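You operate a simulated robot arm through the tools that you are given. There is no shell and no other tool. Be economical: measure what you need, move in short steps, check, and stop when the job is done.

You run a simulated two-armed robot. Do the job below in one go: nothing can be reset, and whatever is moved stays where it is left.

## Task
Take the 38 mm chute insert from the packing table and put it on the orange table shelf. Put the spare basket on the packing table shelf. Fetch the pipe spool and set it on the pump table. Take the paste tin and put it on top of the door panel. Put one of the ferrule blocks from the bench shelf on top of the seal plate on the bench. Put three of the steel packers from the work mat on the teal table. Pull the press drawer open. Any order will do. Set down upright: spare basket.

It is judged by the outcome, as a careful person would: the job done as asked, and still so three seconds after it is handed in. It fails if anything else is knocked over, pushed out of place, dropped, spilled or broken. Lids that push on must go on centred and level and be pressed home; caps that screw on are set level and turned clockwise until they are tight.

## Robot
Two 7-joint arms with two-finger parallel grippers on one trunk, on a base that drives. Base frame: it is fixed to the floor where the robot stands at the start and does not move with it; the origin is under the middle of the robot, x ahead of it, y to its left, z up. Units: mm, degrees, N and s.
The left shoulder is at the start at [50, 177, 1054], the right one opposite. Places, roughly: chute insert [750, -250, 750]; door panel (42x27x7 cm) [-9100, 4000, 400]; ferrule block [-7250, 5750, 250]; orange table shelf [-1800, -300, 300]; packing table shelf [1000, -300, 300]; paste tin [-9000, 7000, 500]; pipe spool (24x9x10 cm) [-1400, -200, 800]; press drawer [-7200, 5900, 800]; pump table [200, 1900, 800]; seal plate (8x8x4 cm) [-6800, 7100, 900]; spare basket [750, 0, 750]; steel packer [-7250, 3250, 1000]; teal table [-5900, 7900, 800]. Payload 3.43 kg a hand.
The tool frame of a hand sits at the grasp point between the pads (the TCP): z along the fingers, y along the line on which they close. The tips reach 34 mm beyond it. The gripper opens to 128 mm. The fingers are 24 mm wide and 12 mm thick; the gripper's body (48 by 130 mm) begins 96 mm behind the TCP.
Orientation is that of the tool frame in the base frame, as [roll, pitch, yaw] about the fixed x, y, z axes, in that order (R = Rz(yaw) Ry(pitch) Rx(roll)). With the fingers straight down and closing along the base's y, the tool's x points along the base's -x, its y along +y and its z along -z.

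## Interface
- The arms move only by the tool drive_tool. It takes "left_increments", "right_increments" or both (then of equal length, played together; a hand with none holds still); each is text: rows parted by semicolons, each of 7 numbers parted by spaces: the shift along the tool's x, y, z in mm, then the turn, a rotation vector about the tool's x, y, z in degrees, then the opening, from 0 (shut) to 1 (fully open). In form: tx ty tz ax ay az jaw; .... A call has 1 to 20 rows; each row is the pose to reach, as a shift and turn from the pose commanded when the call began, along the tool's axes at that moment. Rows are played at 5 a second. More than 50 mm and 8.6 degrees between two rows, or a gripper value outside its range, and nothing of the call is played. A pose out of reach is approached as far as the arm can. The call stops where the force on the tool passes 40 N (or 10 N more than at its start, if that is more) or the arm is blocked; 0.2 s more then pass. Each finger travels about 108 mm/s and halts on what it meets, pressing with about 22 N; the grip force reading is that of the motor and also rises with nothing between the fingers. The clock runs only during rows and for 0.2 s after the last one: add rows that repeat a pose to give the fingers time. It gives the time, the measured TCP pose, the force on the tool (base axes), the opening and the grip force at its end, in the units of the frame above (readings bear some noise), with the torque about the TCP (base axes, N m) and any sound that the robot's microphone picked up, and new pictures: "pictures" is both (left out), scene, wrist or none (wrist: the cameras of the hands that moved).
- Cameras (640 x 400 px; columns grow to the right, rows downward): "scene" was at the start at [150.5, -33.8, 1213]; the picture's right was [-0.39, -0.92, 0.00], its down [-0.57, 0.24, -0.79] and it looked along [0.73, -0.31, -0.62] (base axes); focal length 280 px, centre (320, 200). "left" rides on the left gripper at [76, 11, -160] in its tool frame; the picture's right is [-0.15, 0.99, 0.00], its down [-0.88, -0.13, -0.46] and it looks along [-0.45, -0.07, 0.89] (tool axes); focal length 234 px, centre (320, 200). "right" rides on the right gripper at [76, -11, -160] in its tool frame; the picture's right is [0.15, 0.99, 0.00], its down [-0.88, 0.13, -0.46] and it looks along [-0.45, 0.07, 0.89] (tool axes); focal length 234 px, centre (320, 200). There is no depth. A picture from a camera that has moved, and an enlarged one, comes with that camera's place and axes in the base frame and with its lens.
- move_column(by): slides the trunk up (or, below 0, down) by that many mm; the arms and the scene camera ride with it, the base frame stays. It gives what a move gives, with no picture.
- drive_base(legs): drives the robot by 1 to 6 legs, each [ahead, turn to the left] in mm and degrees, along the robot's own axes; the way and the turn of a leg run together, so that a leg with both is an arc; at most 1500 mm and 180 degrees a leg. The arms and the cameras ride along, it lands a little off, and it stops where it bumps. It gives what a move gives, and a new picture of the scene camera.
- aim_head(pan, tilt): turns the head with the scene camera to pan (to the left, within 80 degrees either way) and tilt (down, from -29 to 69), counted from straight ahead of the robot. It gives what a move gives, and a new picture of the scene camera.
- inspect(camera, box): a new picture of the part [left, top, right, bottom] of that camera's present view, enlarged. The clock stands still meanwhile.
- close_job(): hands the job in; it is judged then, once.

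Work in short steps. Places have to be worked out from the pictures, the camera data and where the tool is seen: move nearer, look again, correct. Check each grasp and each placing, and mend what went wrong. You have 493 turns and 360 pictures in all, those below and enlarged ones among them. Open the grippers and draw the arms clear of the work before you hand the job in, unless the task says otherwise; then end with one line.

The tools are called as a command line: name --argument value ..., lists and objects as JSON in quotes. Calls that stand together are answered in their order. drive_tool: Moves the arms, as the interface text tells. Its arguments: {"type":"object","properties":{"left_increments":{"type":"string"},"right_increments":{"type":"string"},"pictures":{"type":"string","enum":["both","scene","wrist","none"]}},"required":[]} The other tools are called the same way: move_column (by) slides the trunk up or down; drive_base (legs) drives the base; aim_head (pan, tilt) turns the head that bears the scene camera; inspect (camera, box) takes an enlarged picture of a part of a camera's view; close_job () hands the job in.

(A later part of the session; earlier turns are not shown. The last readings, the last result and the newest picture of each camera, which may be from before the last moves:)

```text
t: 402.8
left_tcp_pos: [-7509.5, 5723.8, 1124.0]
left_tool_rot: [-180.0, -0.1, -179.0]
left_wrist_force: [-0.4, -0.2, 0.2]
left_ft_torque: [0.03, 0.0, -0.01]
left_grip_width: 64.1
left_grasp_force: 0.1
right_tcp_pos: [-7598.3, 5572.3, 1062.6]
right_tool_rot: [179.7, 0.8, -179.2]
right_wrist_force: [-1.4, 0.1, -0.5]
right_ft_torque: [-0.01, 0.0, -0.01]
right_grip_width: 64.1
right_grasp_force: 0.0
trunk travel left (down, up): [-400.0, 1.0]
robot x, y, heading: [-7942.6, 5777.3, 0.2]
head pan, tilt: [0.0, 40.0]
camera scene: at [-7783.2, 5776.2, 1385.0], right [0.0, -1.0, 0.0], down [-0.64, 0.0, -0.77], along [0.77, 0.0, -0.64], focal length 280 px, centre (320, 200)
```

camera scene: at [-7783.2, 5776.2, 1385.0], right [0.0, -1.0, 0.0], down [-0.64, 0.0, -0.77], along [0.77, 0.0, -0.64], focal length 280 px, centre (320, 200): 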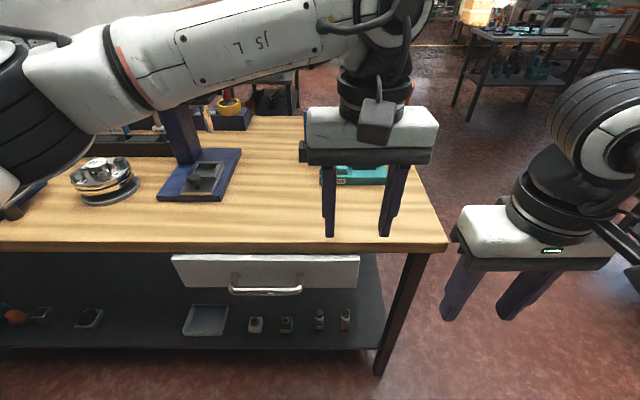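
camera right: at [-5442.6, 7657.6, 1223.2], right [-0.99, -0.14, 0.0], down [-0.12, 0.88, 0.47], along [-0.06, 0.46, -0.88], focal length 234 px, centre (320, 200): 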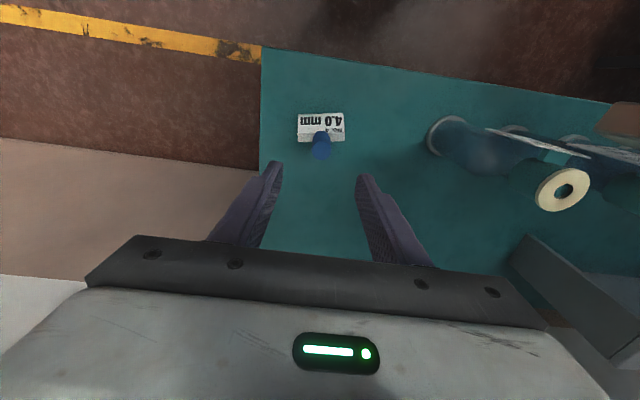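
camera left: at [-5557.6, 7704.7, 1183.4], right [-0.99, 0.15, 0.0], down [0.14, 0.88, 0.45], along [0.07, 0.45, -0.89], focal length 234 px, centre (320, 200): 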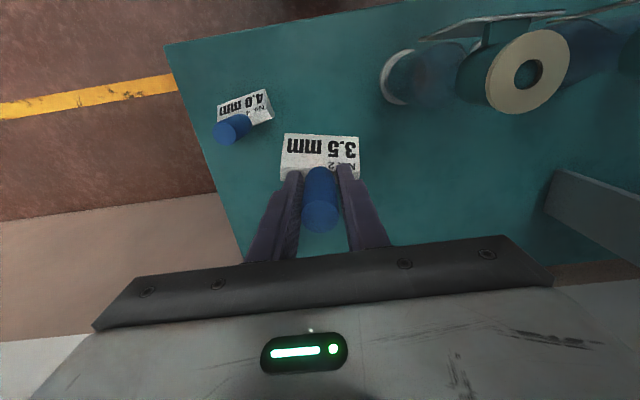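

This drawer (near (-7330, 5920, 765)) matches the press drawer. I zoom on the drawer and the shelf items.

inspect --camera "scene" --box '[160, 240, 400, 370]'

inspect --camera "scene" --box '[220, 295, 370, 345]'

inspect --camera "scene" --box '[0, 260, 180, 360]'

```text
2.67 times, centred on (280, 305) of scene
camera zoom: at [-7783.2, 5776.2, 1385.0], right [0.0, -1.0, 0.0], down [-0.64, 0.0, -0.77], along [0.77, 0.0, -0.64], focal length 746 px, centre (427, -80)
```

zoom: 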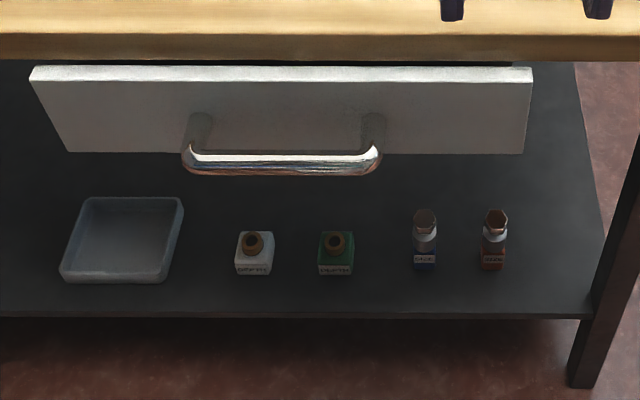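

```text
4.27 times, centred on (295, 320) of scene
camera zoom: at [-7783.2, 5776.2, 1385.0], right [0.0, -1.0, 0.0], down [-0.64, 0.0, -0.77], along [0.77, 0.0, -0.64], focal length 1193 px, centre (427, -312)
```

zoom: 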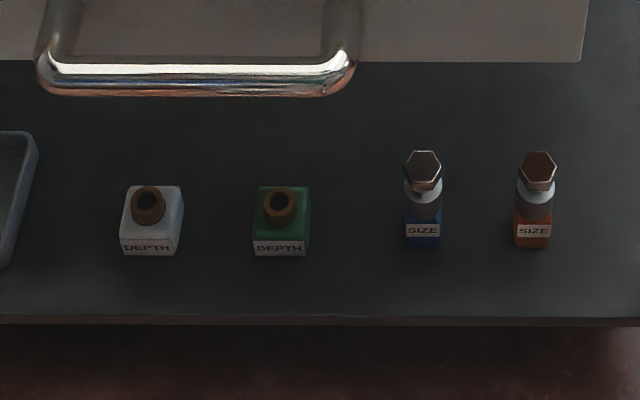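

```text
3.56 times, centred on (90, 310) of scene
camera zoom: at [-7783.2, 5776.2, 1385.0], right [0.0, -1.0, 0.0], down [-0.64, 0.0, -0.77], along [0.77, 0.0, -0.64], focal length 994 px, centre (1138, -191)
```

zoom: 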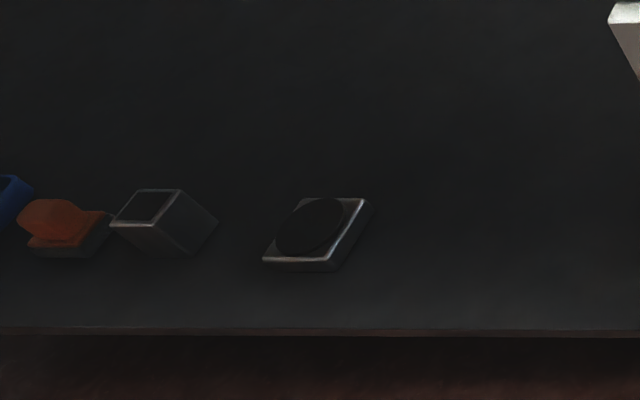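

The drawer has a bar handle standing proud of the bench edge; I'll grasp it from above, closing along x. I yaw the left hand 90° and look at the handle.

drive_tool --left_increments "-5 15 0 0 0 -8 0.6; -10 30 0 0 0 -16 0.6; -15 45 0 0 0 -24 0.6; -20 60 0 0 0 -32 0.6; -25 75 0 0 0 -40 0.6; -30 90 0 0 0 -48 0.6; -35 105 0 0 0 -56 0.6; -40 120 0 0 0 -64 0.6; -45 140 0 0 0 -72 0.6; -50 160 0 0 0 -80 0.6; -60 180 0 0 0 -88 0.6; -70 195 0 0 0 -90 0.6" --pictures "wrist"

```text
t: 405.4
left_tcp_pos: [-7443.8, 5921.5, 1124.9]
left_tool_rot: [179.9, 0.0, -88.9]
left_wrist_force: [0.2, 0.0, -0.8]
left_ft_torque: [0.02, -0.01, 0.0]
left_grip_width: 76.6
left_grasp_force: 0.0
right_tcp_pos: [-7598.3, 5572.7, 1063.5]
right_tool_rot: [179.8, 0.8, -179.2]
right_wrist_force: [-0.4, -0.5, 0.5]
right_ft_torque: [0.0, 0.02, 0.0]
right_grip_width: 64.0
right_grasp_force: 0.2
trunk travel left (down, up): [-400.0, 1.0]
robot x, y, heading: [-7941.6, 5774.4, 0.2]
head pan, tilt: [0.0, 40.0]
camera left: at [-7452.5, 5844.9, 1284.8], right [-0.99, 0.13, 0.0], down [0.11, 0.88, 0.46], along [0.06, 0.45, -0.89], focal length 234 px, centre (320, 200)
```

left: 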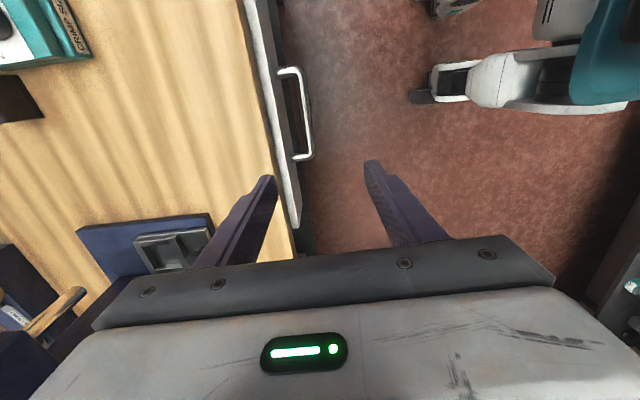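

Handle bar is about (-7412, 5908, 775); drawer front ≈46 mm behind it. I move above it with a narrow opening and recheck.

drive_tool --left_increments "8 -16 40 0 0 0 0.3; 14 -32 80 0 0 0 0.3; 14 -32 120 0 0 0 0.3; 14 -32 165 0 0 0 0.3; 14 -32 205 0 0 0 0.3" --pictures "both"

```text
t: 406.6
left_tcp_pos: [-7408.5, 5909.7, 917.3]
left_tool_rot: [-180.0, 0.0, -88.9]
left_wrist_force: [-0.1, -0.3, -0.6]
left_ft_torque: [-0.02, -0.01, -0.02]
left_grip_width: 38.5
left_grasp_force: 0.0
right_tcp_pos: [-7598.0, 5572.9, 1062.2]
right_tool_rot: [179.8, 0.8, -179.3]
right_wrist_force: [0.2, 0.0, -0.4]
right_ft_torque: [-0.02, -0.02, -0.06]
right_grip_width: 64.2
right_grasp_force: 0.0
trunk travel left (down, up): [-400.0, 1.0]
robot x, y, heading: [-7939.6, 5774.5, 0.1]
head pan, tilt: [0.0, 40.0]
camera scene: at [-7783.0, 5776.5, 1385.1], right [0.0, -1.0, 0.0], down [-0.64, 0.0, -0.77], along [0.77, 0.0, -0.64], focal length 280 px, centre (320, 200)
camera left: at [-7417.7, 5831.7, 1078.2], right [-0.99, 0.13, 0.0], down [0.11, 0.88, 0.46], along [0.06, 0.45, -0.89], focal length 234 px, centre (320, 200)
```

scene: 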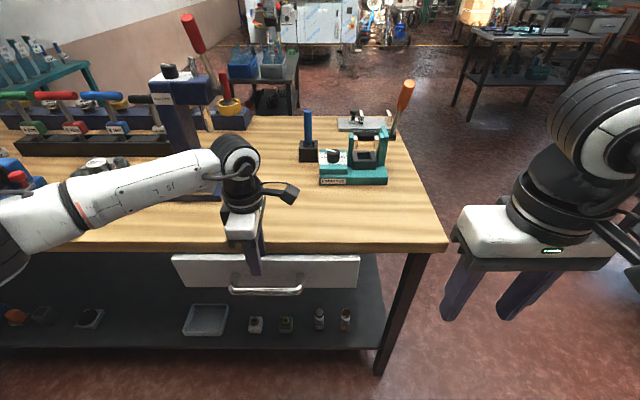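
left: 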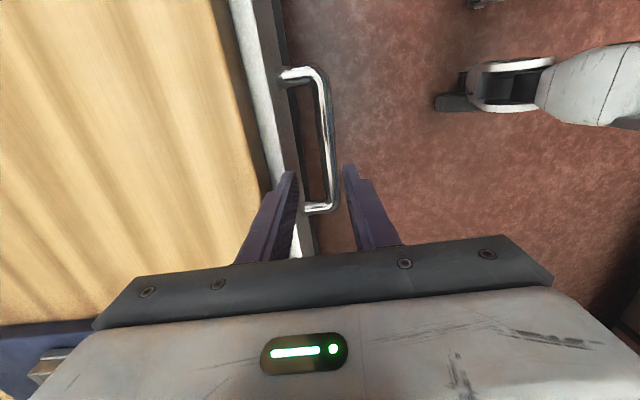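

Handle refined to x≈-7416, z≈788. I lower so the fingertips straddle the bar, then close.

drive_tool --left_increments "0 7 30 0 0 0 0.3; 0 7 60 0 0 0 0.3; 0 7 90 0 0 0 0.3; 0 7 109 0 0 0 0.3" --pictures "both"

```text
t: 407.6
left_tcp_pos: [-7419.2, 5906.9, 809.8]
left_tool_rot: [179.8, 0.0, -89.0]
left_wrist_force: [0.5, 0.5, -0.1]
left_ft_torque: [-0.02, -0.02, 0.01]
left_grip_width: 38.5
left_grasp_force: 0.1
right_tcp_pos: [-7598.7, 5572.3, 1062.8]
right_tool_rot: [179.8, 0.7, -179.3]
right_wrist_force: [0.0, 1.6, -1.1]
right_ft_torque: [0.0, 0.0, 0.03]
right_grip_width: 64.2
right_grasp_force: 0.0
trunk travel left (down, up): [-400.0, 1.0]
robot x, y, heading: [-7940.2, 5777.1, -0.0]
head pan, tilt: [0.0, 40.0]
camera scene: at [-7783.1, 5776.2, 1385.1], right [0.0, -1.0, 0.0], down [-0.64, 0.0, -0.77], along [0.77, 0.0, -0.64], focal length 280 px, centre (320, 200)
camera left: at [-7429.0, 5830.2, 970.1], right [-0.99, 0.13, 0.0], down [0.12, 0.88, 0.46], along [0.06, 0.45, -0.89], focal length 234 px, centre (320, 200)
```

scene: 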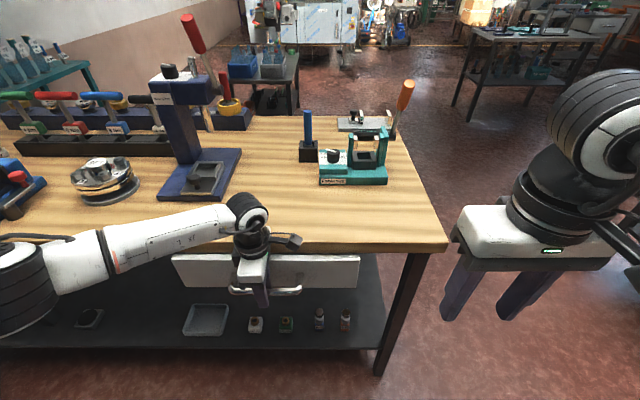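
left: 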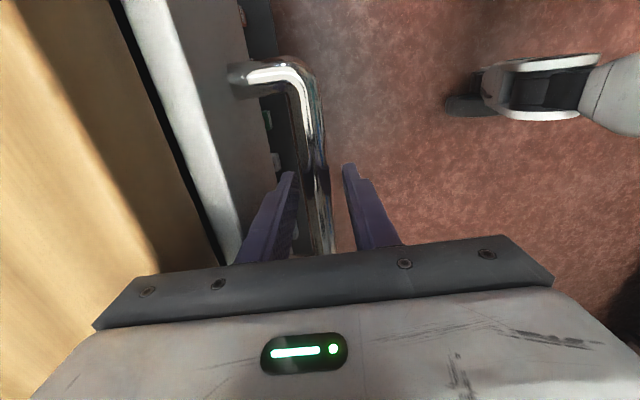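

The bar lies between the fingers. I lower 8 mm more and close.

drive_tool --left_increments "0 0 8 0 0 0 0.3; 0 0 8 0 0 0 0.1; 0 0 8 0 0 0 0; 0 0 8 0 0 0 0" --pictures "wrist"

```text
t: 408.6
left_tcp_pos: [-7418.0, 5906.6, 804.4]
left_tool_rot: [-179.9, 0.0, -89.1]
left_wrist_force: [4.2, 1.9, 11.3]
left_ft_torque: [-0.11, -0.14, -1.28]
left_grip_width: 21.7
left_grasp_force: 45.2
right_tcp_pos: [-7598.4, 5573.2, 1063.4]
right_tool_rot: [179.8, 0.7, -179.3]
right_wrist_force: [0.7, -0.8, -0.4]
right_ft_torque: [0.01, 0.01, 0.0]
right_grip_width: 64.1
right_grasp_force: 0.0
trunk travel left (down, up): [-400.0, 1.0]
robot x, y, heading: [-7942.0, 5773.5, -0.1]
head pan, tilt: [0.0, 40.0]
camera left: at [-7429.2, 5830.7, 963.8], right [-0.99, 0.13, 0.0], down [0.12, 0.88, 0.46], along [0.06, 0.45, -0.89], focal length 234 px, centre (320, 200)
```

left: 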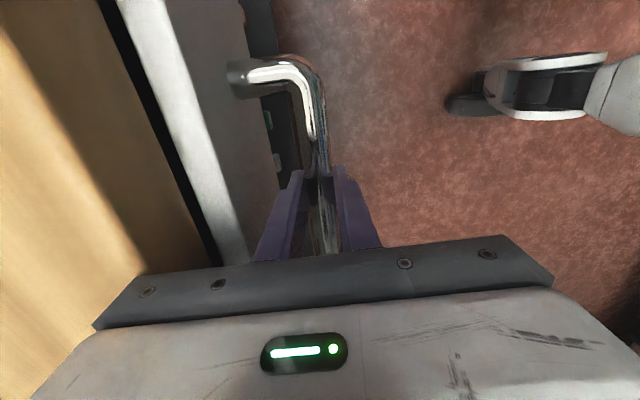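

Before opening the drawer it's better to get the ferrule block below it first. I release the bar and look at the shelf blocks closely.

drive_tool --left_increments "0 0 0 0 0 0 0.2; 0 0 0 0 0 0 0.3; 0 0 0 0 0 0 0.3; 0 0 -30 0 0 0 0.3; 0 0 -70 0 0 0 0.3; 0 0 -115 0 0 0 0.3; 0 30 -155 0 0 0 0.3; 0 70 -155 0 0 0 0.3; 0 100 -155 0 0 0 0.3" --pictures "none"

drive_tool --left_increments "0 0 0 0 0 8 0.6; 0 0 0 0 0 16 0.6; 0 0 0 0 0 24 0.6; 0 0 0 0 0 32 0.6; 0 0 0 0 0 40 0.6; 0 0 0 0 0 48 0.6; 0 0 0 0 0 56 0.6; 0 0 0 0 0 64 0.6; 0 0 0 0 0 72 0.6; 0 0 0 0 0 80 0.6; 0 0 0 0 0 88 0.6; 0 0 0 0 0 89 0.6" --pictures "none"

move_column --by -400

aim_head --pan 0 --tilt 40

```text
t: 410.6
left_tcp_pos: [-7521.1, 5903.7, 958.9]
left_tool_rot: [179.9, 0.0, -89.1]
left_wrist_force: [0.3, 0.6, -0.3]
left_ft_torque: [0.01, 0.02, -0.01]
left_grip_width: 38.4
left_grasp_force: 0.1
right_tcp_pos: [-7598.9, 5574.1, 1062.9]
right_tool_rot: [179.7, 0.7, -179.3]
right_wrist_force: [0.5, -0.3, -0.4]
right_ft_torque: [0.03, -0.02, 0.0]
right_grip_width: 63.9
right_grasp_force: 0.0
trunk travel left (down, up): [-400.0, 1.0]
robot x, y, heading: [-7938.5, 5778.6, -0.1]
head pan, tilt: [0.0, 40.0]
```

```text
t: 413.2
left_tcp_pos: [-7518.9, 5905.7, 956.8]
left_tool_rot: [-180.0, -0.1, -178.2]
left_wrist_force: [0.2, 1.0, -0.3]
left_ft_torque: [0.0, 0.03, 0.02]
left_grip_width: 76.7
left_grasp_force: 0.0
right_tcp_pos: [-7597.6, 5573.3, 1061.8]
right_tool_rot: [179.7, 0.8, -179.3]
right_wrist_force: [-0.9, -0.3, 0.7]
right_ft_torque: [-0.01, 0.02, -0.01]
right_grip_width: 64.1
right_grasp_force: 0.1
trunk travel left (down, up): [-400.0, 1.0]
robot x, y, heading: [-7939.0, 5773.2, 0.1]
head pan, tilt: [0.0, 40.0]
```

```text
t: 417.1
left_tcp_pos: [-7519.5, 5906.0, 557.0]
left_tool_rot: [-180.0, -0.1, -178.0]
left_wrist_force: [0.9, -0.2, 0.0]
left_ft_torque: [-0.02, -0.03, 0.0]
left_grip_width: 76.7
left_grasp_force: 0.0
right_tcp_pos: [-7598.3, 5572.8, 662.1]
right_tool_rot: [179.7, 0.8, -179.3]
right_wrist_force: [0.1, -0.4, 1.1]
right_ft_torque: [-0.02, 0.0, -0.03]
right_grip_width: 64.2
right_grasp_force: 0.2
trunk travel left (down, up): [0.0, 401.0]
robot x, y, heading: [-7942.7, 5779.2, 0.1]
head pan, tilt: [0.0, 40.0]
```

```text
t: 417.6
left_tcp_pos: [-7517.9, 5906.0, 555.7]
left_tool_rot: [-179.9, -0.1, -178.0]
left_wrist_force: [0.1, -0.1, -0.4]
left_ft_torque: [-0.01, 0.01, 0.01]
left_grip_width: 76.9
left_grasp_force: 0.1
right_tcp_pos: [-7598.5, 5571.9, 663.2]
right_tool_rot: [179.8, 0.8, -179.3]
right_wrist_force: [-0.8, 0.5, 0.0]
right_ft_torque: [-0.01, 0.03, 0.0]
right_grip_width: 64.0
right_grasp_force: 0.0
trunk travel left (down, up): [0.0, 401.0]
robot x, y, heading: [-7937.4, 5776.7, -0.2]
head pan, tilt: [0.0, 40.0]
camera scene: at [-7783.2, 5776.3, 985.1], right [0.0, -1.0, 0.0], down [-0.64, 0.0, -0.77], along [0.77, 0.0, -0.64], focal length 280 px, centre (320, 200)
```

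scene: 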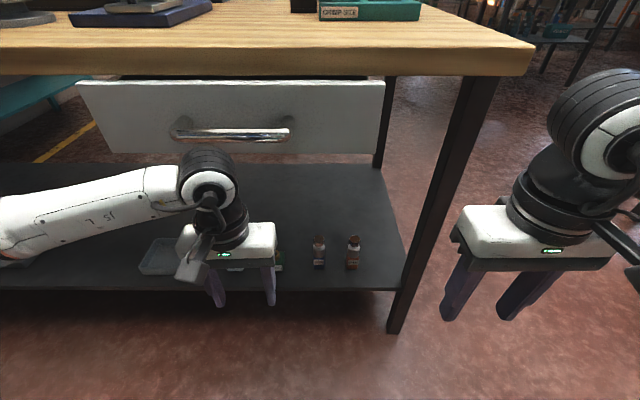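

inspect --camera "scene" --box '[290, 220, 380, 285]'

inspect --camera "left" --box '[0, 0, 640, 400]'

```text
6.15 times, centred on (335, 252) of scene
camera zoom: at [-7783.2, 5776.3, 985.1], right [0.0, -1.0, 0.0], down [-0.64, 0.0, -0.77], along [0.77, 0.0, -0.64], focal length 1721 px, centre (228, -123)
```

zoom: 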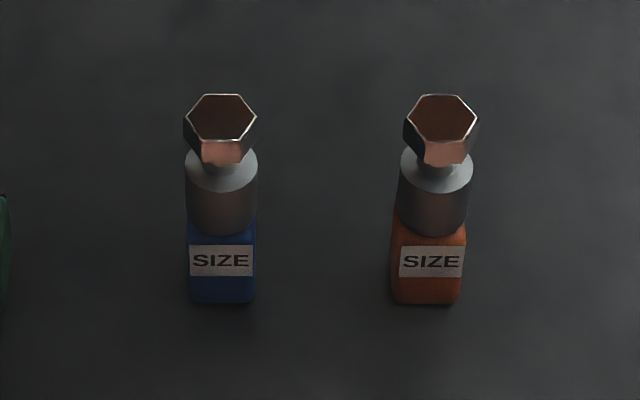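

```text
1.00 times, centred on (320, 200) of left
camera zoom: at [-7595.0, 5913.7, 717.0], right [0.11, 0.99, 0.0], down [0.89, -0.1, 0.45], along [0.45, -0.05, -0.89], focal length 234 px, centre (320, 200)
```

zoom: 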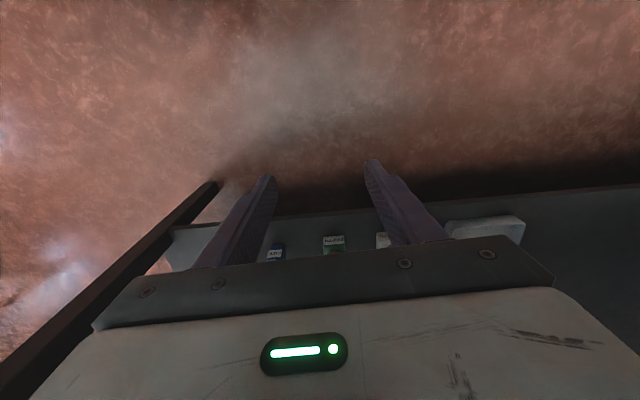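

Hint coordinates (y≈5750) match the two "SIZE" blocks with steel sleeves, at y≈5677 and 5779, so those are the ferrule blocks. I tilt the right hand 45° and move the left aside so it clears the handle.

drive_tool --right_increments "0 0 0 0 -8 0 0.6; 0 0 0 0 -16 0 0.6; 0 0 0 0 -24 0 0.6; 0 0 0 0 -32 0 0.6; 0 0 0 0 -40 0 0.6; 0 0 0 0 -45 0 0.6" --left_increments "0 40 0 0 0 0 0.6; 0 80 0 0 0 0 0.6; 0 120 0 0 0 0 0.6; 0 160 0 0 0 0 0.6; 0 200 0 0 0 0 0.6; 0 230 0 0 0 0 0.6" --pictures "none"

drive_tool --right_increments "10 12 35 0 0 0 0.6; 22 25 70 0 0 0 0.6; 35 38 105 0 0 0 0.6; 48 50 140 0 0 0 0.6; 60 62 175 0 0 0 0.6; 72 74 210 0 0 0 0.6; 84 86 245 0 0 0 0.6; 95 97 280 0 0 0 0.6; 105 105 315 0 0 0 0.6" --pictures "wrist"

```text
t: 419.1
left_tcp_pos: [-7528.0, 6136.4, 556.8]
left_tool_rot: [180.0, -0.1, -178.1]
left_wrist_force: [-0.2, -0.1, 0.5]
left_ft_torque: [0.0, -0.01, 0.0]
left_grip_width: 76.8
left_grasp_force: 0.1
right_tcp_pos: [-7502.2, 5606.6, 672.1]
right_tool_rot: [179.7, 45.8, -179.5]
right_wrist_force: [-0.1, -0.6, 0.0]
right_ft_torque: [0.0, 0.0, 0.0]
right_grip_width: 76.8
right_grasp_force: 0.1
right hand out of reach, approached as far as the arm can: row 3, 4, 5, 6
trunk travel left (down, up): [0.0, 401.0]
robot x, y, heading: [-7938.4, 5771.2, 0.1]
head pan, tilt: [0.0, 40.0]
```

```text
t: 421.1
left_tcp_pos: [-7527.2, 6136.7, 556.9]
left_tool_rot: [-179.9, -0.1, -177.9]
left_wrist_force: [0.6, 0.4, 0.1]
left_ft_torque: [0.0, -0.01, 0.01]
left_grip_width: 76.8
left_grasp_force: 0.0
right_tcp_pos: [-7347.1, 5713.9, 377.5]
right_tool_rot: [179.8, 45.8, -179.5]
right_wrist_force: [0.2, -0.2, -0.4]
right_ft_torque: [0.03, -0.01, 0.0]
right_grip_width: 76.7
right_grasp_force: 0.1
trunk travel left (down, up): [0.0, 401.0]
robot x, y, heading: [-7937.2, 5777.7, -0.2]
head pan, tilt: [0.0, 40.0]
camera right: at [-7516.3, 5699.8, 433.6], right [-0.11, 0.99, -0.1], down [0.29, 0.13, 0.95], along [0.95, 0.08, -0.3], focal length 234 px, centre (320, 200)
```

right: 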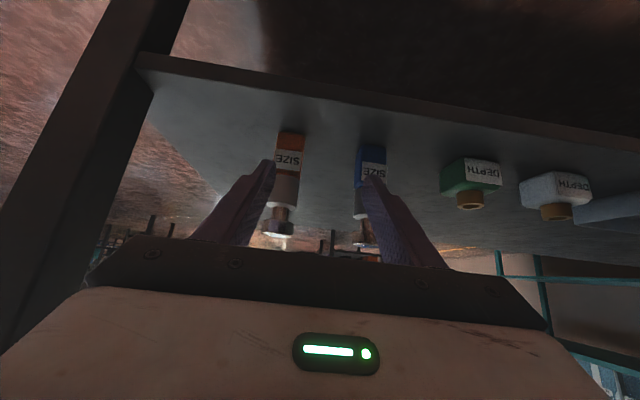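

Orange block's sleeve is at about (-7250, 5678, 342). I shift over and move in onto it.

drive_tool --right_increments "0 -18 0 0 0 0 0.6; 0 -36 0 0 0 0 0.6; -15 -36 30 0 0 0 0.6; -25 -36 50 0 0 0 0.6" --pictures "both"

```text
t: 422.1
left_tcp_pos: [-7527.3, 6135.7, 557.5]
left_tool_rot: [179.9, -0.1, -178.0]
left_wrist_force: [-0.1, -0.2, -0.1]
left_ft_torque: [0.02, -0.02, 0.02]
left_grip_width: 77.0
left_grasp_force: 0.0
right_tcp_pos: [-7294.2, 5678.8, 362.5]
right_tool_rot: [179.6, 45.9, -179.5]
right_wrist_force: [0.4, -0.5, 0.2]
right_ft_torque: [-0.01, 0.0, 0.02]
right_grip_width: 76.6
right_grasp_force: 0.1
trunk travel left (down, up): [0.0, 401.0]
robot x, y, heading: [-7938.6, 5778.1, 0.1]
head pan, tilt: [0.0, 40.0]
camera scene: at [-7783.3, 5776.3, 985.1], right [0.0, -1.0, 0.0], down [-0.64, 0.0, -0.77], along [0.77, 0.0, -0.64], focal length 280 px, centre (320, 200)
camera right: at [-7462.7, 5663.8, 418.8], right [-0.11, 0.99, -0.1], down [0.29, 0.13, 0.95], along [0.95, 0.08, -0.3], focal length 234 px, centre (320, 200)
```

scene: 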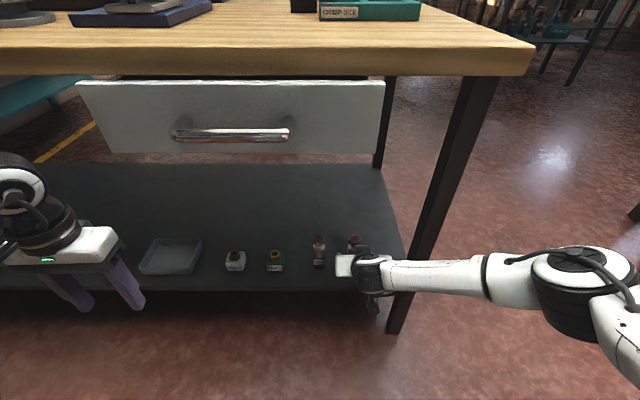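
right: 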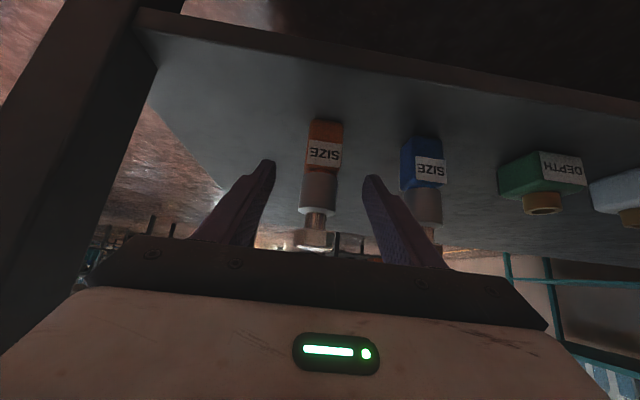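

Lined up with the orange block. I advance the last 47 mm and close on the sleeve.

drive_tool --right_increments "-9 0 21 0 0 0 0.6; -18 0 43 0 0 0 0.6; -18 0 43 0 0 0 0.35; -18 0 43 0 0 0 0.2; -18 0 43 0 0 0 0.15; -18 0 43 0 0 0 0.15" --pictures "wrist"

```text
t: 423.4
left_tcp_pos: [-7527.4, 6136.2, 557.1]
left_tool_rot: [-180.0, -0.1, -178.0]
left_wrist_force: [0.1, -0.5, -0.1]
left_ft_torque: [0.02, -0.01, -0.02]
left_grip_width: 77.0
left_grasp_force: 0.1
right_tcp_pos: [-7252.0, 5679.1, 346.0]
right_tool_rot: [179.5, 45.7, -179.6]
right_wrist_force: [0.1, 0.9, -0.5]
right_ft_torque: [0.03, -0.04, 0.01]
right_grip_width: 33.3
right_grasp_force: 22.0
trunk travel left (down, up): [0.0, 401.0]
robot x, y, heading: [-7939.6, 5775.2, -0.2]
head pan, tilt: [0.0, 40.0]
camera right: at [-7420.3, 5664.6, 401.9], right [-0.11, 0.99, -0.1], down [0.29, 0.13, 0.95], along [0.95, 0.08, -0.3], focal length 234 px, centre (320, 200)
```

right: 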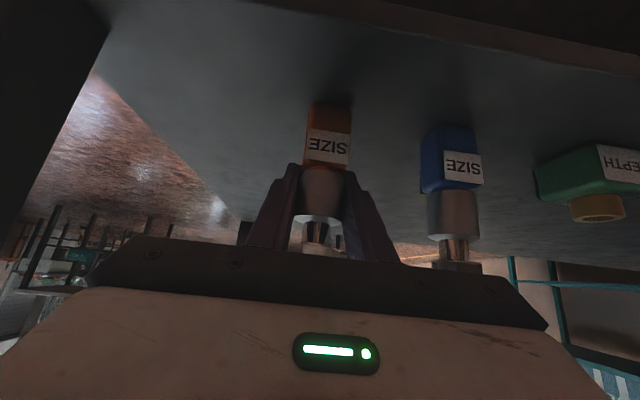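

Gripped at 33 mm. I lift 50 mm and draw it straight out.

drive_tool --right_increments "-12 0 -12 0 0 0 0.1; -36 0 -35 0 0 0 0.1; -10 0 -65 0 0 0 0.1; 17 0 -95 0 0 0 0.1; 45 0 -123 0 0 0 0.1; 72 0 -152 0 0 0 0.1; 90 0 -170 0 0 0 0.1" --pictures "both"

```text
t: 425.1
left_tcp_pos: [-7527.5, 6136.7, 557.1]
left_tool_rot: [180.0, -0.1, -178.1]
left_wrist_force: [1.1, -1.2, 0.1]
left_ft_torque: [-0.03, -0.02, 0.02]
left_grip_width: 76.8
left_grasp_force: 0.1
right_tcp_pos: [-7438.0, 5677.5, 397.3]
right_tool_rot: [179.5, 45.8, -179.6]
right_wrist_force: [-1.4, -1.0, -0.6]
right_ft_torque: [-0.04, -0.04, -0.04]
right_grip_width: 33.0
right_grasp_force: 21.9
trunk travel left (down, up): [0.0, 401.0]
robot x, y, heading: [-7941.7, 5777.3, 0.3]
head pan, tilt: [0.0, 40.0]
camera scene: at [-7783.1, 5776.2, 985.0], right [0.0, -1.0, 0.0], down [-0.64, 0.0, -0.77], along [0.77, 0.0, -0.64], focal length 280 px, centre (320, 200)
camera right: at [-7606.3, 5663.2, 453.8], right [-0.11, 0.99, -0.1], down [0.28, 0.13, 0.95], along [0.95, 0.08, -0.3], focal length 234 px, centre (320, 200)
```

scene: 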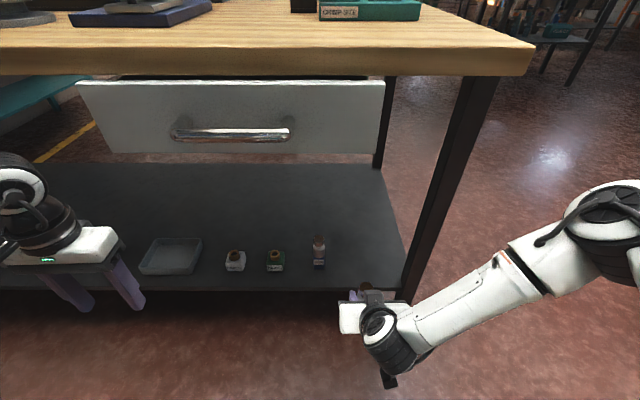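
right: 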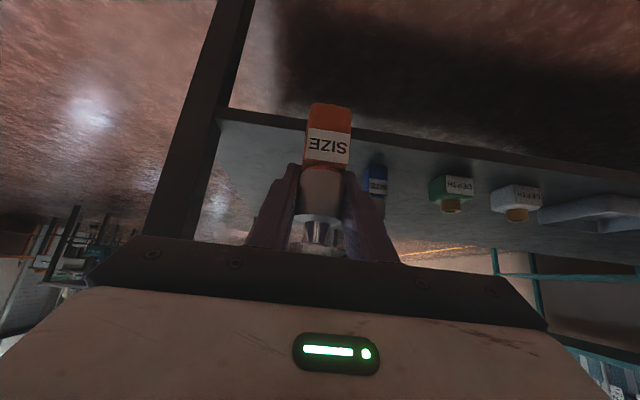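

Block secured. I raise the trunk fully and bring the left hand back over the drawer handle, yawed 90°.

move_column --by 400

drive_tool --left_increments "0 -15 0 0 0 -8 0.3; 0 -35 0 0 0 -16 0.3; -5 -55 0 0 0 -24 0.3; -10 -75 0 0 0 -32 0.3; -20 -95 0 0 0 -40 0.3; -30 -115 0 0 0 -48 0.3; -40 -135 0 0 0 -56 0.3; -50 -155 0 0 0 -64 0.3; -65 -175 0 0 0 -72 0.3; -80 -195 0 0 0 -80 0.3; -95 -215 0 0 0 -88 0.3; -105 -228 0 0 0 -91 0.3" --pictures "both"

```text
t: 428.9
left_tcp_pos: [-7528.3, 6135.2, 957.0]
left_tool_rot: [-179.9, -0.2, -178.0]
left_wrist_force: [0.4, 0.5, -0.1]
left_ft_torque: [0.03, 0.0, 0.02]
left_grip_width: 77.0
left_grasp_force: 0.1
right_tcp_pos: [-7437.9, 5677.3, 797.5]
right_tool_rot: [179.7, 45.7, -179.5]
right_wrist_force: [0.3, 0.0, -1.3]
right_ft_torque: [-0.05, 0.0, -0.01]
right_grip_width: 33.6
right_grasp_force: 21.7
trunk travel left (down, up): [-400.0, 1.0]
robot x, y, heading: [-7940.0, 5777.1, -0.2]
head pan, tilt: [0.0, 40.0]
```

```text
t: 431.5
left_tcp_pos: [-7415.7, 5912.5, 959.0]
left_tool_rot: [179.9, 0.0, -86.9]
left_wrist_force: [0.4, -0.3, -0.2]
left_ft_torque: [0.0, -0.04, -0.02]
left_grip_width: 38.4
left_grasp_force: 0.2
right_tcp_pos: [-7438.5, 5677.7, 798.1]
right_tool_rot: [179.6, 45.9, -179.5]
right_wrist_force: [0.2, -0.8, -2.7]
right_ft_torque: [-0.01, -0.03, 0.0]
right_grip_width: 33.0
right_grasp_force: 21.5
trunk travel left (down, up): [-400.0, 1.0]
robot x, y, heading: [-7939.3, 5775.6, 0.0]
head pan, tilt: [0.0, 40.0]
camera scene: at [-7783.0, 5776.1, 1385.0], right [0.0, -1.0, 0.0], down [-0.64, 0.0, -0.77], along [0.77, 0.0, -0.64], focal length 280 px, centre (320, 200)
camera left: at [-7421.7, 5834.9, 1119.0], right [-1.0, 0.09, 0.0], down [0.08, 0.89, 0.46], along [0.04, 0.45, -0.89], focal length 234 px, centre (320, 200)
```

scene: 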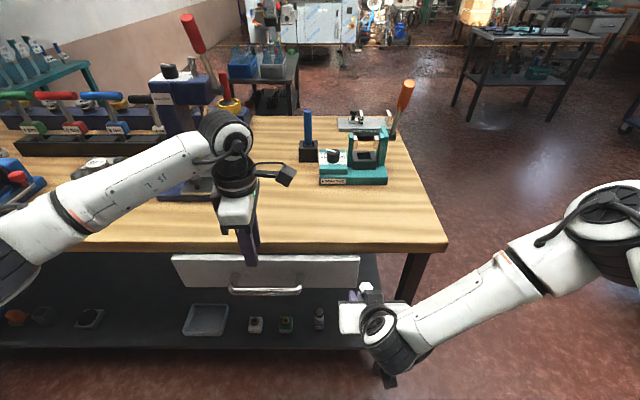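
left: 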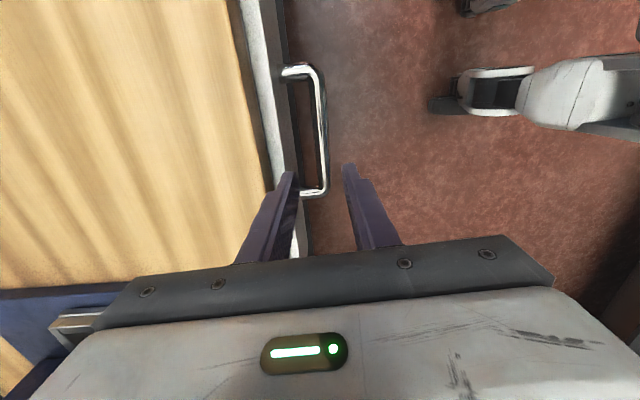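

Aligned with the handle. I descend to the earlier grip height and close.

drive_tool --left_increments "0 2 45 0 0 1 0.3; 0 2 90 0 0 2 0.3; 0 2 130 0 0 2 0.3; 0 2 154 0 0 2 0.3; 0 2 154 0 0 2 0.1; 0 2 154 0 0 2 0; 0 2 154 0 0 2 0" --pictures "none"

drive_tool --left_increments "0 15 0 0 0 0 0; 0 30 0 0 0 0 0; 0 45 0 0 0 0 0; 0 60 0 0 0 0 0" --pictures "both"

```text
t: 433.1
left_tcp_pos: [-7417.2, 5912.1, 804.5]
left_tool_rot: [179.8, 0.2, -89.2]
left_wrist_force: [-12.3, 2.1, 2.8]
left_ft_torque: [-0.06, 0.12, -1.24]
left_grip_width: 21.8
left_grasp_force: 44.9
right_tcp_pos: [-7438.2, 5677.9, 797.7]
right_tool_rot: [179.7, 45.9, -179.4]
right_wrist_force: [-0.1, 0.6, -2.0]
right_ft_torque: [-0.04, 0.02, 0.0]
right_grip_width: 33.4
right_grasp_force: 22.1
trunk travel left (down, up): [-400.0, 1.0]
robot x, y, heading: [-7937.5, 5782.8, -0.1]
head pan, tilt: [0.0, 40.0]
```

```text
t: 434.0
left_tcp_pos: [-7458.1, 5911.9, 805.9]
left_tool_rot: [-179.1, 0.0, -89.0]
left_wrist_force: [0.3, 0.6, -6.6]
left_ft_torque: [-0.56, -0.08, -1.16]
left_grip_width: 21.6
left_grasp_force: 44.1
right_tcp_pos: [-7448.0, 5679.4, 792.4]
right_tool_rot: [179.3, 44.5, -179.2]
right_wrist_force: [-2.4, -0.3, -0.4]
right_ft_torque: [0.04, 0.01, 0.03]
right_grip_width: 33.5
right_grasp_force: 21.8
trunk travel left (down, up): [-400.0, 1.0]
robot x, y, heading: [-7940.4, 5777.1, -0.2]
head pan, tilt: [0.0, 40.0]
stopped in row 4 (left hand): the force on the tool passed its limit (the readings are from after the stop); the commanded pose is now the measured one
camera scene: at [-7782.9, 5776.1, 1385.0], right [0.0, -1.0, 0.0], down [-0.64, 0.0, -0.77], along [0.77, 0.0, -0.64], focal length 280 px, centre (320, 200)
camera left: at [-7470.6, 5835.4, 964.6], right [-0.99, 0.13, -0.02], down [0.11, 0.88, 0.46], along [0.07, 0.45, -0.89], focal length 234 px, centre (320, 200)
```

scene: 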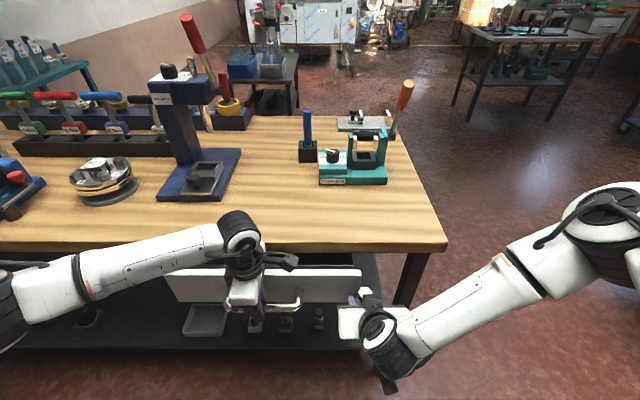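
left: 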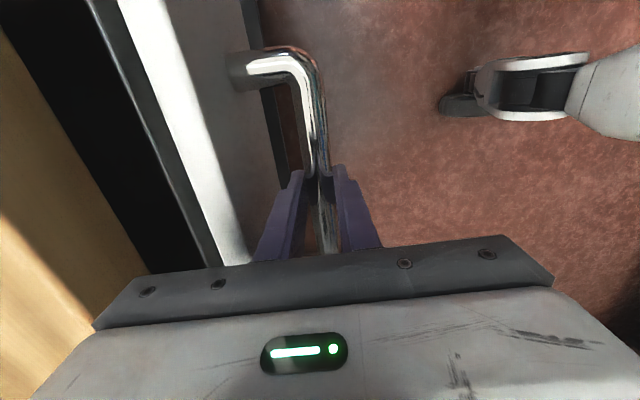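

The drawer began to open but its right end met my right hand. I move the right hand (with the block) out to the side first.

drive_tool --right_increments "10 -30 -10 0 0 0 0.1; 10 -70 -10 0 0 0 0.1; 10 -110 -10 0 0 0 0.1; 0 -140 -30 0 -0.7 0 0.1; -15 -150 -60 0 -1.4 0 0.1" --pictures "scene"

```text
t: 435.2
left_tcp_pos: [-7456.6, 5911.6, 805.2]
left_tool_rot: [-179.1, 0.0, -88.8]
left_wrist_force: [-1.1, -2.5, -11.7]
left_ft_torque: [0.3, -0.17, -1.0]
left_grip_width: 21.8
left_grasp_force: 44.9
right_tcp_pos: [-7443.0, 5556.1, 883.9]
right_tool_rot: [-179.2, 43.7, -179.3]
right_wrist_force: [-0.8, -0.1, -2.1]
right_ft_torque: [0.02, 0.01, 0.01]
right_grip_width: 33.3
right_grasp_force: 22.1
right hand out of reach, approached as far as the arm can: row 1, 2, 3, 4, 5
trunk travel left (down, up): [-400.0, 1.0]
robot x, y, heading: [-7938.1, 5777.6, -0.1]
head pan, tilt: [0.0, 40.0]
camera scene: at [-7782.4, 5775.5, 1384.8], right [0.0, -1.0, 0.0], down [-0.64, 0.0, -0.77], along [0.77, 0.0, -0.64], focal length 280 px, centre (320, 200)
```

scene: 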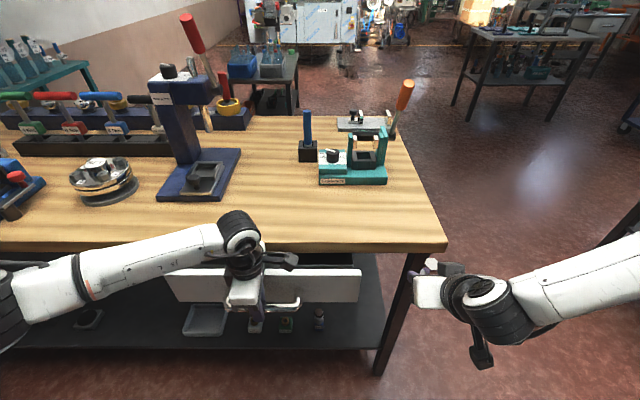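

Now the drawer is clear. I pull it further out, about 110 mm.

drive_tool --left_increments "0 20 0 0 0 0 0; 0 40 0 0 0 0 0; 0 60 0 0 0 0 0; 0 80 0 0 0 0 0; 0 100 0 0 0 0 0; 0 115 0 0 0 0 0" --pictures "scene"

```text
t: 436.6
left_tcp_pos: [-7573.9, 5912.2, 805.0]
left_tool_rot: [-178.9, 0.2, -88.6]
left_wrist_force: [-0.7, 19.9, 16.5]
left_ft_torque: [-0.43, -0.02, -1.05]
left_grip_width: 22.1
left_grasp_force: 45.1
right_tcp_pos: [-7443.0, 5558.2, 886.4]
right_tool_rot: [-179.2, 43.9, -179.3]
right_wrist_force: [-0.9, -0.2, -1.3]
right_ft_torque: [0.01, -0.01, -0.01]
right_grip_width: 33.5
right_grasp_force: 21.9
trunk travel left (down, up): [-400.0, 1.0]
robot x, y, heading: [-7936.3, 5780.1, -0.0]
head pan, tilt: [0.0, 40.0]
camera scene: at [-7784.4, 5777.6, 1385.5], right [0.0, -1.0, 0.0], down [-0.64, 0.0, -0.77], along [0.77, 0.0, -0.64], focal length 280 px, centre (320, 200)
```

scene: 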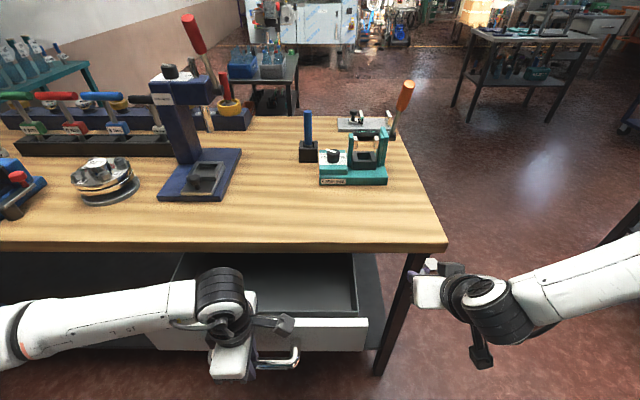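

Opened about 160 mm. I try pulling farther with a short base move.

drive_base --legs '[[-80, 0]]'

```text
t: 437.6
left_tcp_pos: [-7653.1, 5912.4, 804.4]
left_tool_rot: [-178.9, 0.4, -88.8]
left_wrist_force: [0.3, 23.0, 16.5]
left_ft_torque: [0.25, -0.04, -1.07]
left_grip_width: 21.6
left_grasp_force: 44.7
right_tcp_pos: [-7522.0, 5556.8, 885.8]
right_tool_rot: [-179.2, 44.0, -179.4]
right_wrist_force: [-0.1, 0.5, -1.4]
right_ft_torque: [-0.01, -0.05, 0.01]
right_grip_width: 33.3
right_grasp_force: 22.1
trunk travel left (down, up): [-400.0, 1.0]
robot x, y, heading: [-8019.8, 5776.9, -0.0]
head pan, tilt: [0.0, 40.0]
camera scene: at [-7863.4, 5777.5, 1385.2], right [0.0, -1.0, 0.0], down [-0.64, 0.0, -0.77], along [0.77, 0.0, -0.64], focal length 280 px, centre (320, 200)
```

scene: 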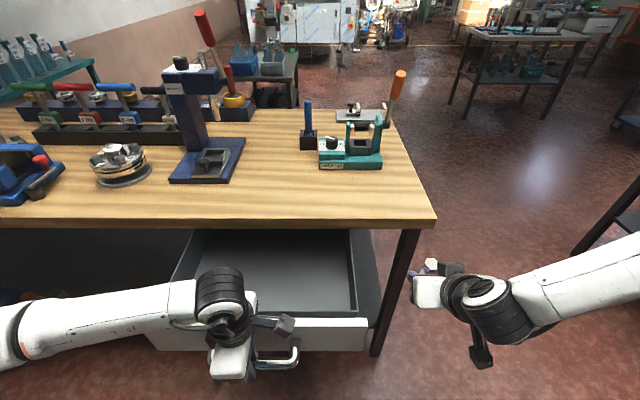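

About 235 mm open. I try a little more with the arm, which stops on force.

drive_tool --left_increments "0 12 0 0 0 0 0; 0 24 0 0 0 0 0; 0 36 0 0 0 0 0; 0 48 0 0 0 0 0" --pictures "none"

```text
t: 438.6
left_tcp_pos: [-7701.7, 5912.7, 803.5]
left_tool_rot: [-178.9, 0.5, -88.7]
left_wrist_force: [-1.7, 13.6, 25.1]
left_ft_torque: [-0.5, -0.07, -1.12]
left_grip_width: 21.9
left_grasp_force: 44.6
right_tcp_pos: [-7522.8, 5554.7, 886.7]
right_tool_rot: [-179.2, 43.9, -179.3]
right_wrist_force: [-0.3, 0.4, -1.5]
right_ft_torque: [0.02, 0.0, 0.0]
right_grip_width: 33.6
right_grasp_force: 22.2
trunk travel left (down, up): [-400.0, 1.0]
robot x, y, heading: [-8016.5, 5778.2, -0.0]
head pan, tilt: [0.0, 40.0]
```

About 285 mm open, plenty. I release the bar and rise.

drive_tool --left_increments "0 0 0 0 0 0 0.2; 0 0 0 0 0 0 0.3; 0 0 0 0 0 0 0.3; 0 0 -30 0 0 0 0.3; 0 0 -70 0 0 0 0.3; 0 0 -115 0 0 0 0.3; 0 0 -160 0 0 0 0.3; 0 0 -200 0 0 0 0.3" --pictures "scene"

```text
t: 440.4
left_tcp_pos: [-7700.3, 5906.7, 1000.8]
left_tool_rot: [-179.0, 0.4, -88.9]
left_wrist_force: [0.8, 0.0, 0.3]
left_ft_torque: [-0.01, 0.0, 0.01]
left_grip_width: 38.4
left_grasp_force: 0.0
right_tcp_pos: [-7521.8, 5555.7, 884.8]
right_tool_rot: [-179.3, 43.9, -179.4]
right_wrist_force: [0.1, -0.7, -1.7]
right_ft_torque: [0.02, -0.07, -0.05]
right_grip_width: 33.4
right_grasp_force: 21.9
trunk travel left (down, up): [-400.0, 1.0]
robot x, y, heading: [-8020.0, 5776.3, -0.2]
head pan, tilt: [0.0, 40.0]
camera scene: at [-7861.9, 5775.6, 1385.0], right [0.0, -1.0, 0.0], down [-0.64, 0.0, -0.77], along [0.77, 0.0, -0.64], focal length 280 px, centre (320, 200)
```

scene: 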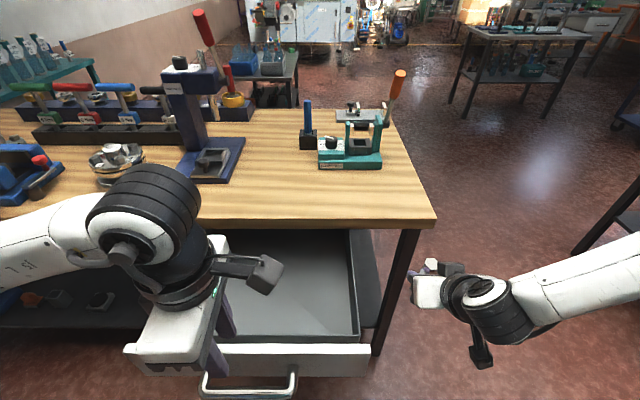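

The drawer stands open. I raise the right hand for clearance, then look west for the paste tin.

drive_tool --right_increments "-25 0 -25 0 0 0 0.1; -50 0 -50 0 0 0 0.1; -75 0 -75 0 0 0 0.1; -90 10 -90 0 0 0 0.1" --left_increments "0 0 -20 0 0 0 0.5; 0 0 -40 0 0 0 0.5; 0 0 -60 0 0 0 0.5; 0 0 -80 0 0 0 0.5" --pictures "none"

drive_base --legs '[[0, 90]]'

aim_head --pan 40 --tilt 25

```text
t: 441.4
left_tcp_pos: [-7706.1, 5909.5, 1082.2]
left_tool_rot: [-179.1, 0.4, -88.9]
left_wrist_force: [0.1, 0.7, -0.1]
left_ft_torque: [-0.02, 0.02, 0.04]
left_grip_width: 64.0
left_grasp_force: 0.0
right_tcp_pos: [-7521.4, 5568.3, 1011.9]
right_tool_rot: [-179.3, 43.8, -179.3]
right_wrist_force: [0.3, -0.3, -2.3]
right_ft_torque: [0.02, -0.03, 0.01]
right_grip_width: 33.3
right_grasp_force: 21.6
trunk travel left (down, up): [-400.0, 1.0]
robot x, y, heading: [-8020.0, 5777.4, 0.1]
head pan, tilt: [0.0, 40.0]
```

```text
t: 445.7
left_tcp_pos: [-8152.2, 6089.1, 1083.1]
left_tool_rot: [-179.1, 0.3, 1.5]
left_wrist_force: [-0.3, 0.0, 1.0]
left_ft_torque: [0.03, 0.01, 0.01]
left_grip_width: 64.2
left_grasp_force: 0.0
right_tcp_pos: [-7812.5, 6275.2, 1013.1]
right_tool_rot: [-179.3, 43.9, -89.1]
right_wrist_force: [-0.3, 0.6, -1.0]
right_ft_torque: [0.01, 0.0, 0.02]
right_grip_width: 33.5
right_grasp_force: 21.8
trunk travel left (down, up): [-400.0, 1.0]
robot x, y, heading: [-8018.5, 5776.2, 90.3]
head pan, tilt: [0.0, 40.0]
camera scene: at [-8017.5, 5931.5, 1385.0], right [1.0, 0.0, 0.0], down [0.0, -0.64, -0.77], along [0.0, 0.77, -0.64], focal length 280 px, centre (320, 200)
```

scene: 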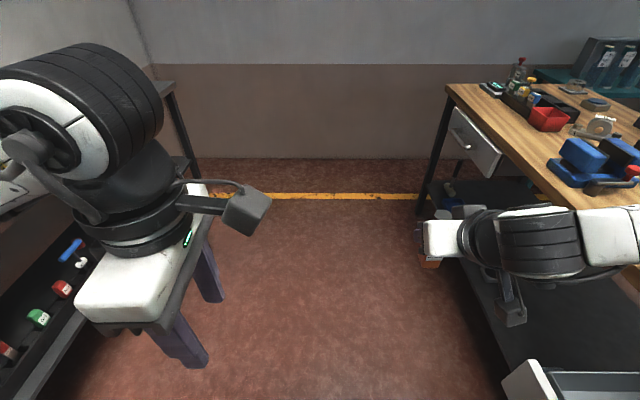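

```text
t: 446.7
left_tcp_pos: [-8152.8, 6088.6, 1082.3]
left_tool_rot: [-179.1, 0.4, 1.5]
left_wrist_force: [-0.8, 0.0, -0.6]
left_ft_torque: [-0.01, 0.0, -0.01]
left_grip_width: 64.2
left_grasp_force: 0.1
right_tcp_pos: [-7812.5, 6274.3, 1011.9]
right_tool_rot: [-179.3, 43.8, -89.0]
right_wrist_force: [0.5, -0.2, -1.3]
right_ft_torque: [0.01, 0.01, -0.02]
right_grip_width: 33.2
right_grasp_force: 22.2
trunk travel left (down, up): [-400.0, 1.0]
robot x, y, heading: [-8017.7, 5772.5, 90.3]
head pan, tilt: [40.0, 25.0]
camera scene: at [-8076.5, 5917.0, 1408.3], right [0.76, 0.64, 0.0], down [0.27, -0.32, -0.91], along [-0.58, 0.69, -0.42], focal length 280 px, centre (320, 200)
```

scene: 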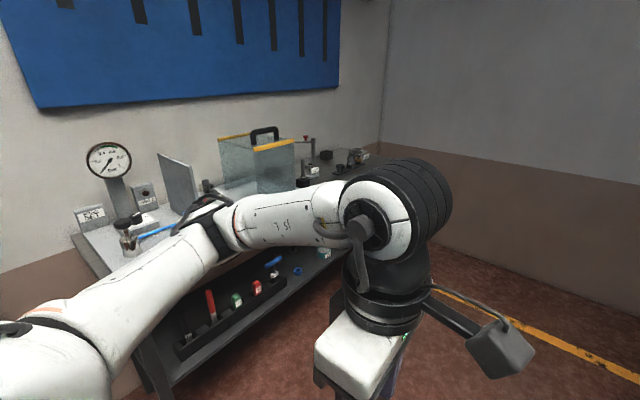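

The north-west table has a low shelf with items. I drive 700 mm north and look straight at it.

drive_base --legs '[[750, 0], [0, 70]]'

aim_head --pan 10 --tilt 38

```text
t: 453.9
left_tcp_pos: [-8353.3, 6536.8, 1083.0]
left_tool_rot: [-179.1, 0.4, 70.1]
left_wrist_force: [0.3, 0.4, -0.4]
left_ft_torque: [-0.03, 0.0, 0.0]
left_grip_width: 63.9
left_grasp_force: 0.0
right_tcp_pos: [-8403.1, 6921.3, 1012.1]
right_tool_rot: [-179.3, 43.9, -20.3]
right_wrist_force: [-0.1, -0.5, -1.3]
right_ft_torque: [0.02, 0.04, 0.01]
right_grip_width: 33.3
right_grasp_force: 21.8
trunk travel left (down, up): [-400.0, 1.0]
robot x, y, heading: [-8012.7, 6549.0, 159.0]
head pan, tilt: [40.0, 25.0]
camera scene: at [-8165.2, 6544.2, 1408.3], right [-0.32, 0.95, 0.0], down [0.4, 0.14, -0.91], along [-0.86, -0.29, -0.42], focal length 280 px, centre (320, 200)
```

scene: 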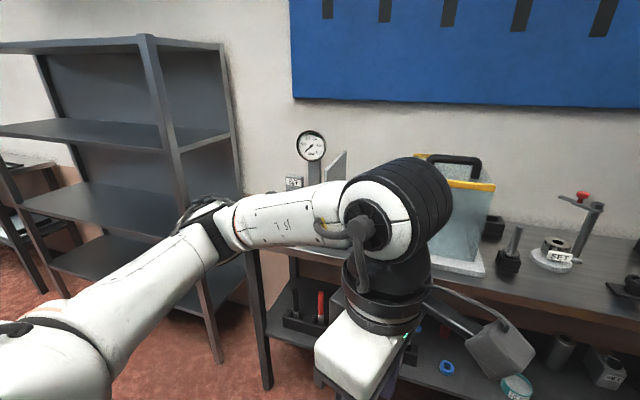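

```text
t: 454.9
left_tcp_pos: [-8352.3, 6536.7, 1083.5]
left_tool_rot: [-179.1, 0.5, 70.2]
left_wrist_force: [0.1, -0.1, 0.7]
left_ft_torque: [0.0, 0.0, -0.04]
left_grip_width: 64.1
left_grasp_force: 0.1
right_tcp_pos: [-8403.4, 6920.8, 1013.2]
right_tool_rot: [-179.3, 43.8, -20.3]
right_wrist_force: [-0.2, 0.3, -1.6]
right_ft_torque: [-0.02, 0.02, 0.02]
right_grip_width: 33.4
right_grasp_force: 22.5
trunk travel left (down, up): [-400.0, 1.0]
robot x, y, heading: [-8015.4, 6546.8, 158.8]
head pan, tilt: [10.0, 38.0]
camera scene: at [-8162.6, 6590.7, 1388.0], right [0.19, 0.98, 0.0], down [0.6, -0.12, -0.79], along [-0.77, 0.15, -0.62], focal length 280 px, centre (320, 200)
```

scene: 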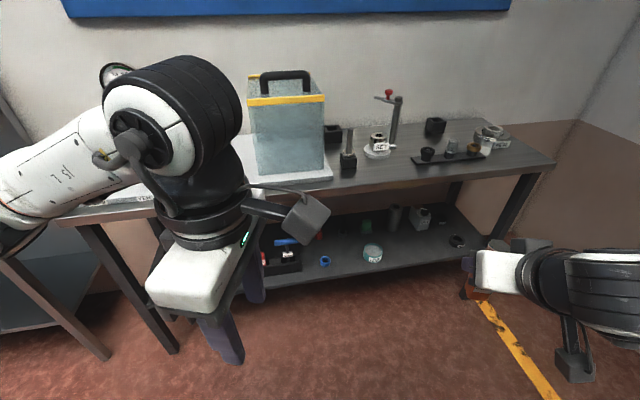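

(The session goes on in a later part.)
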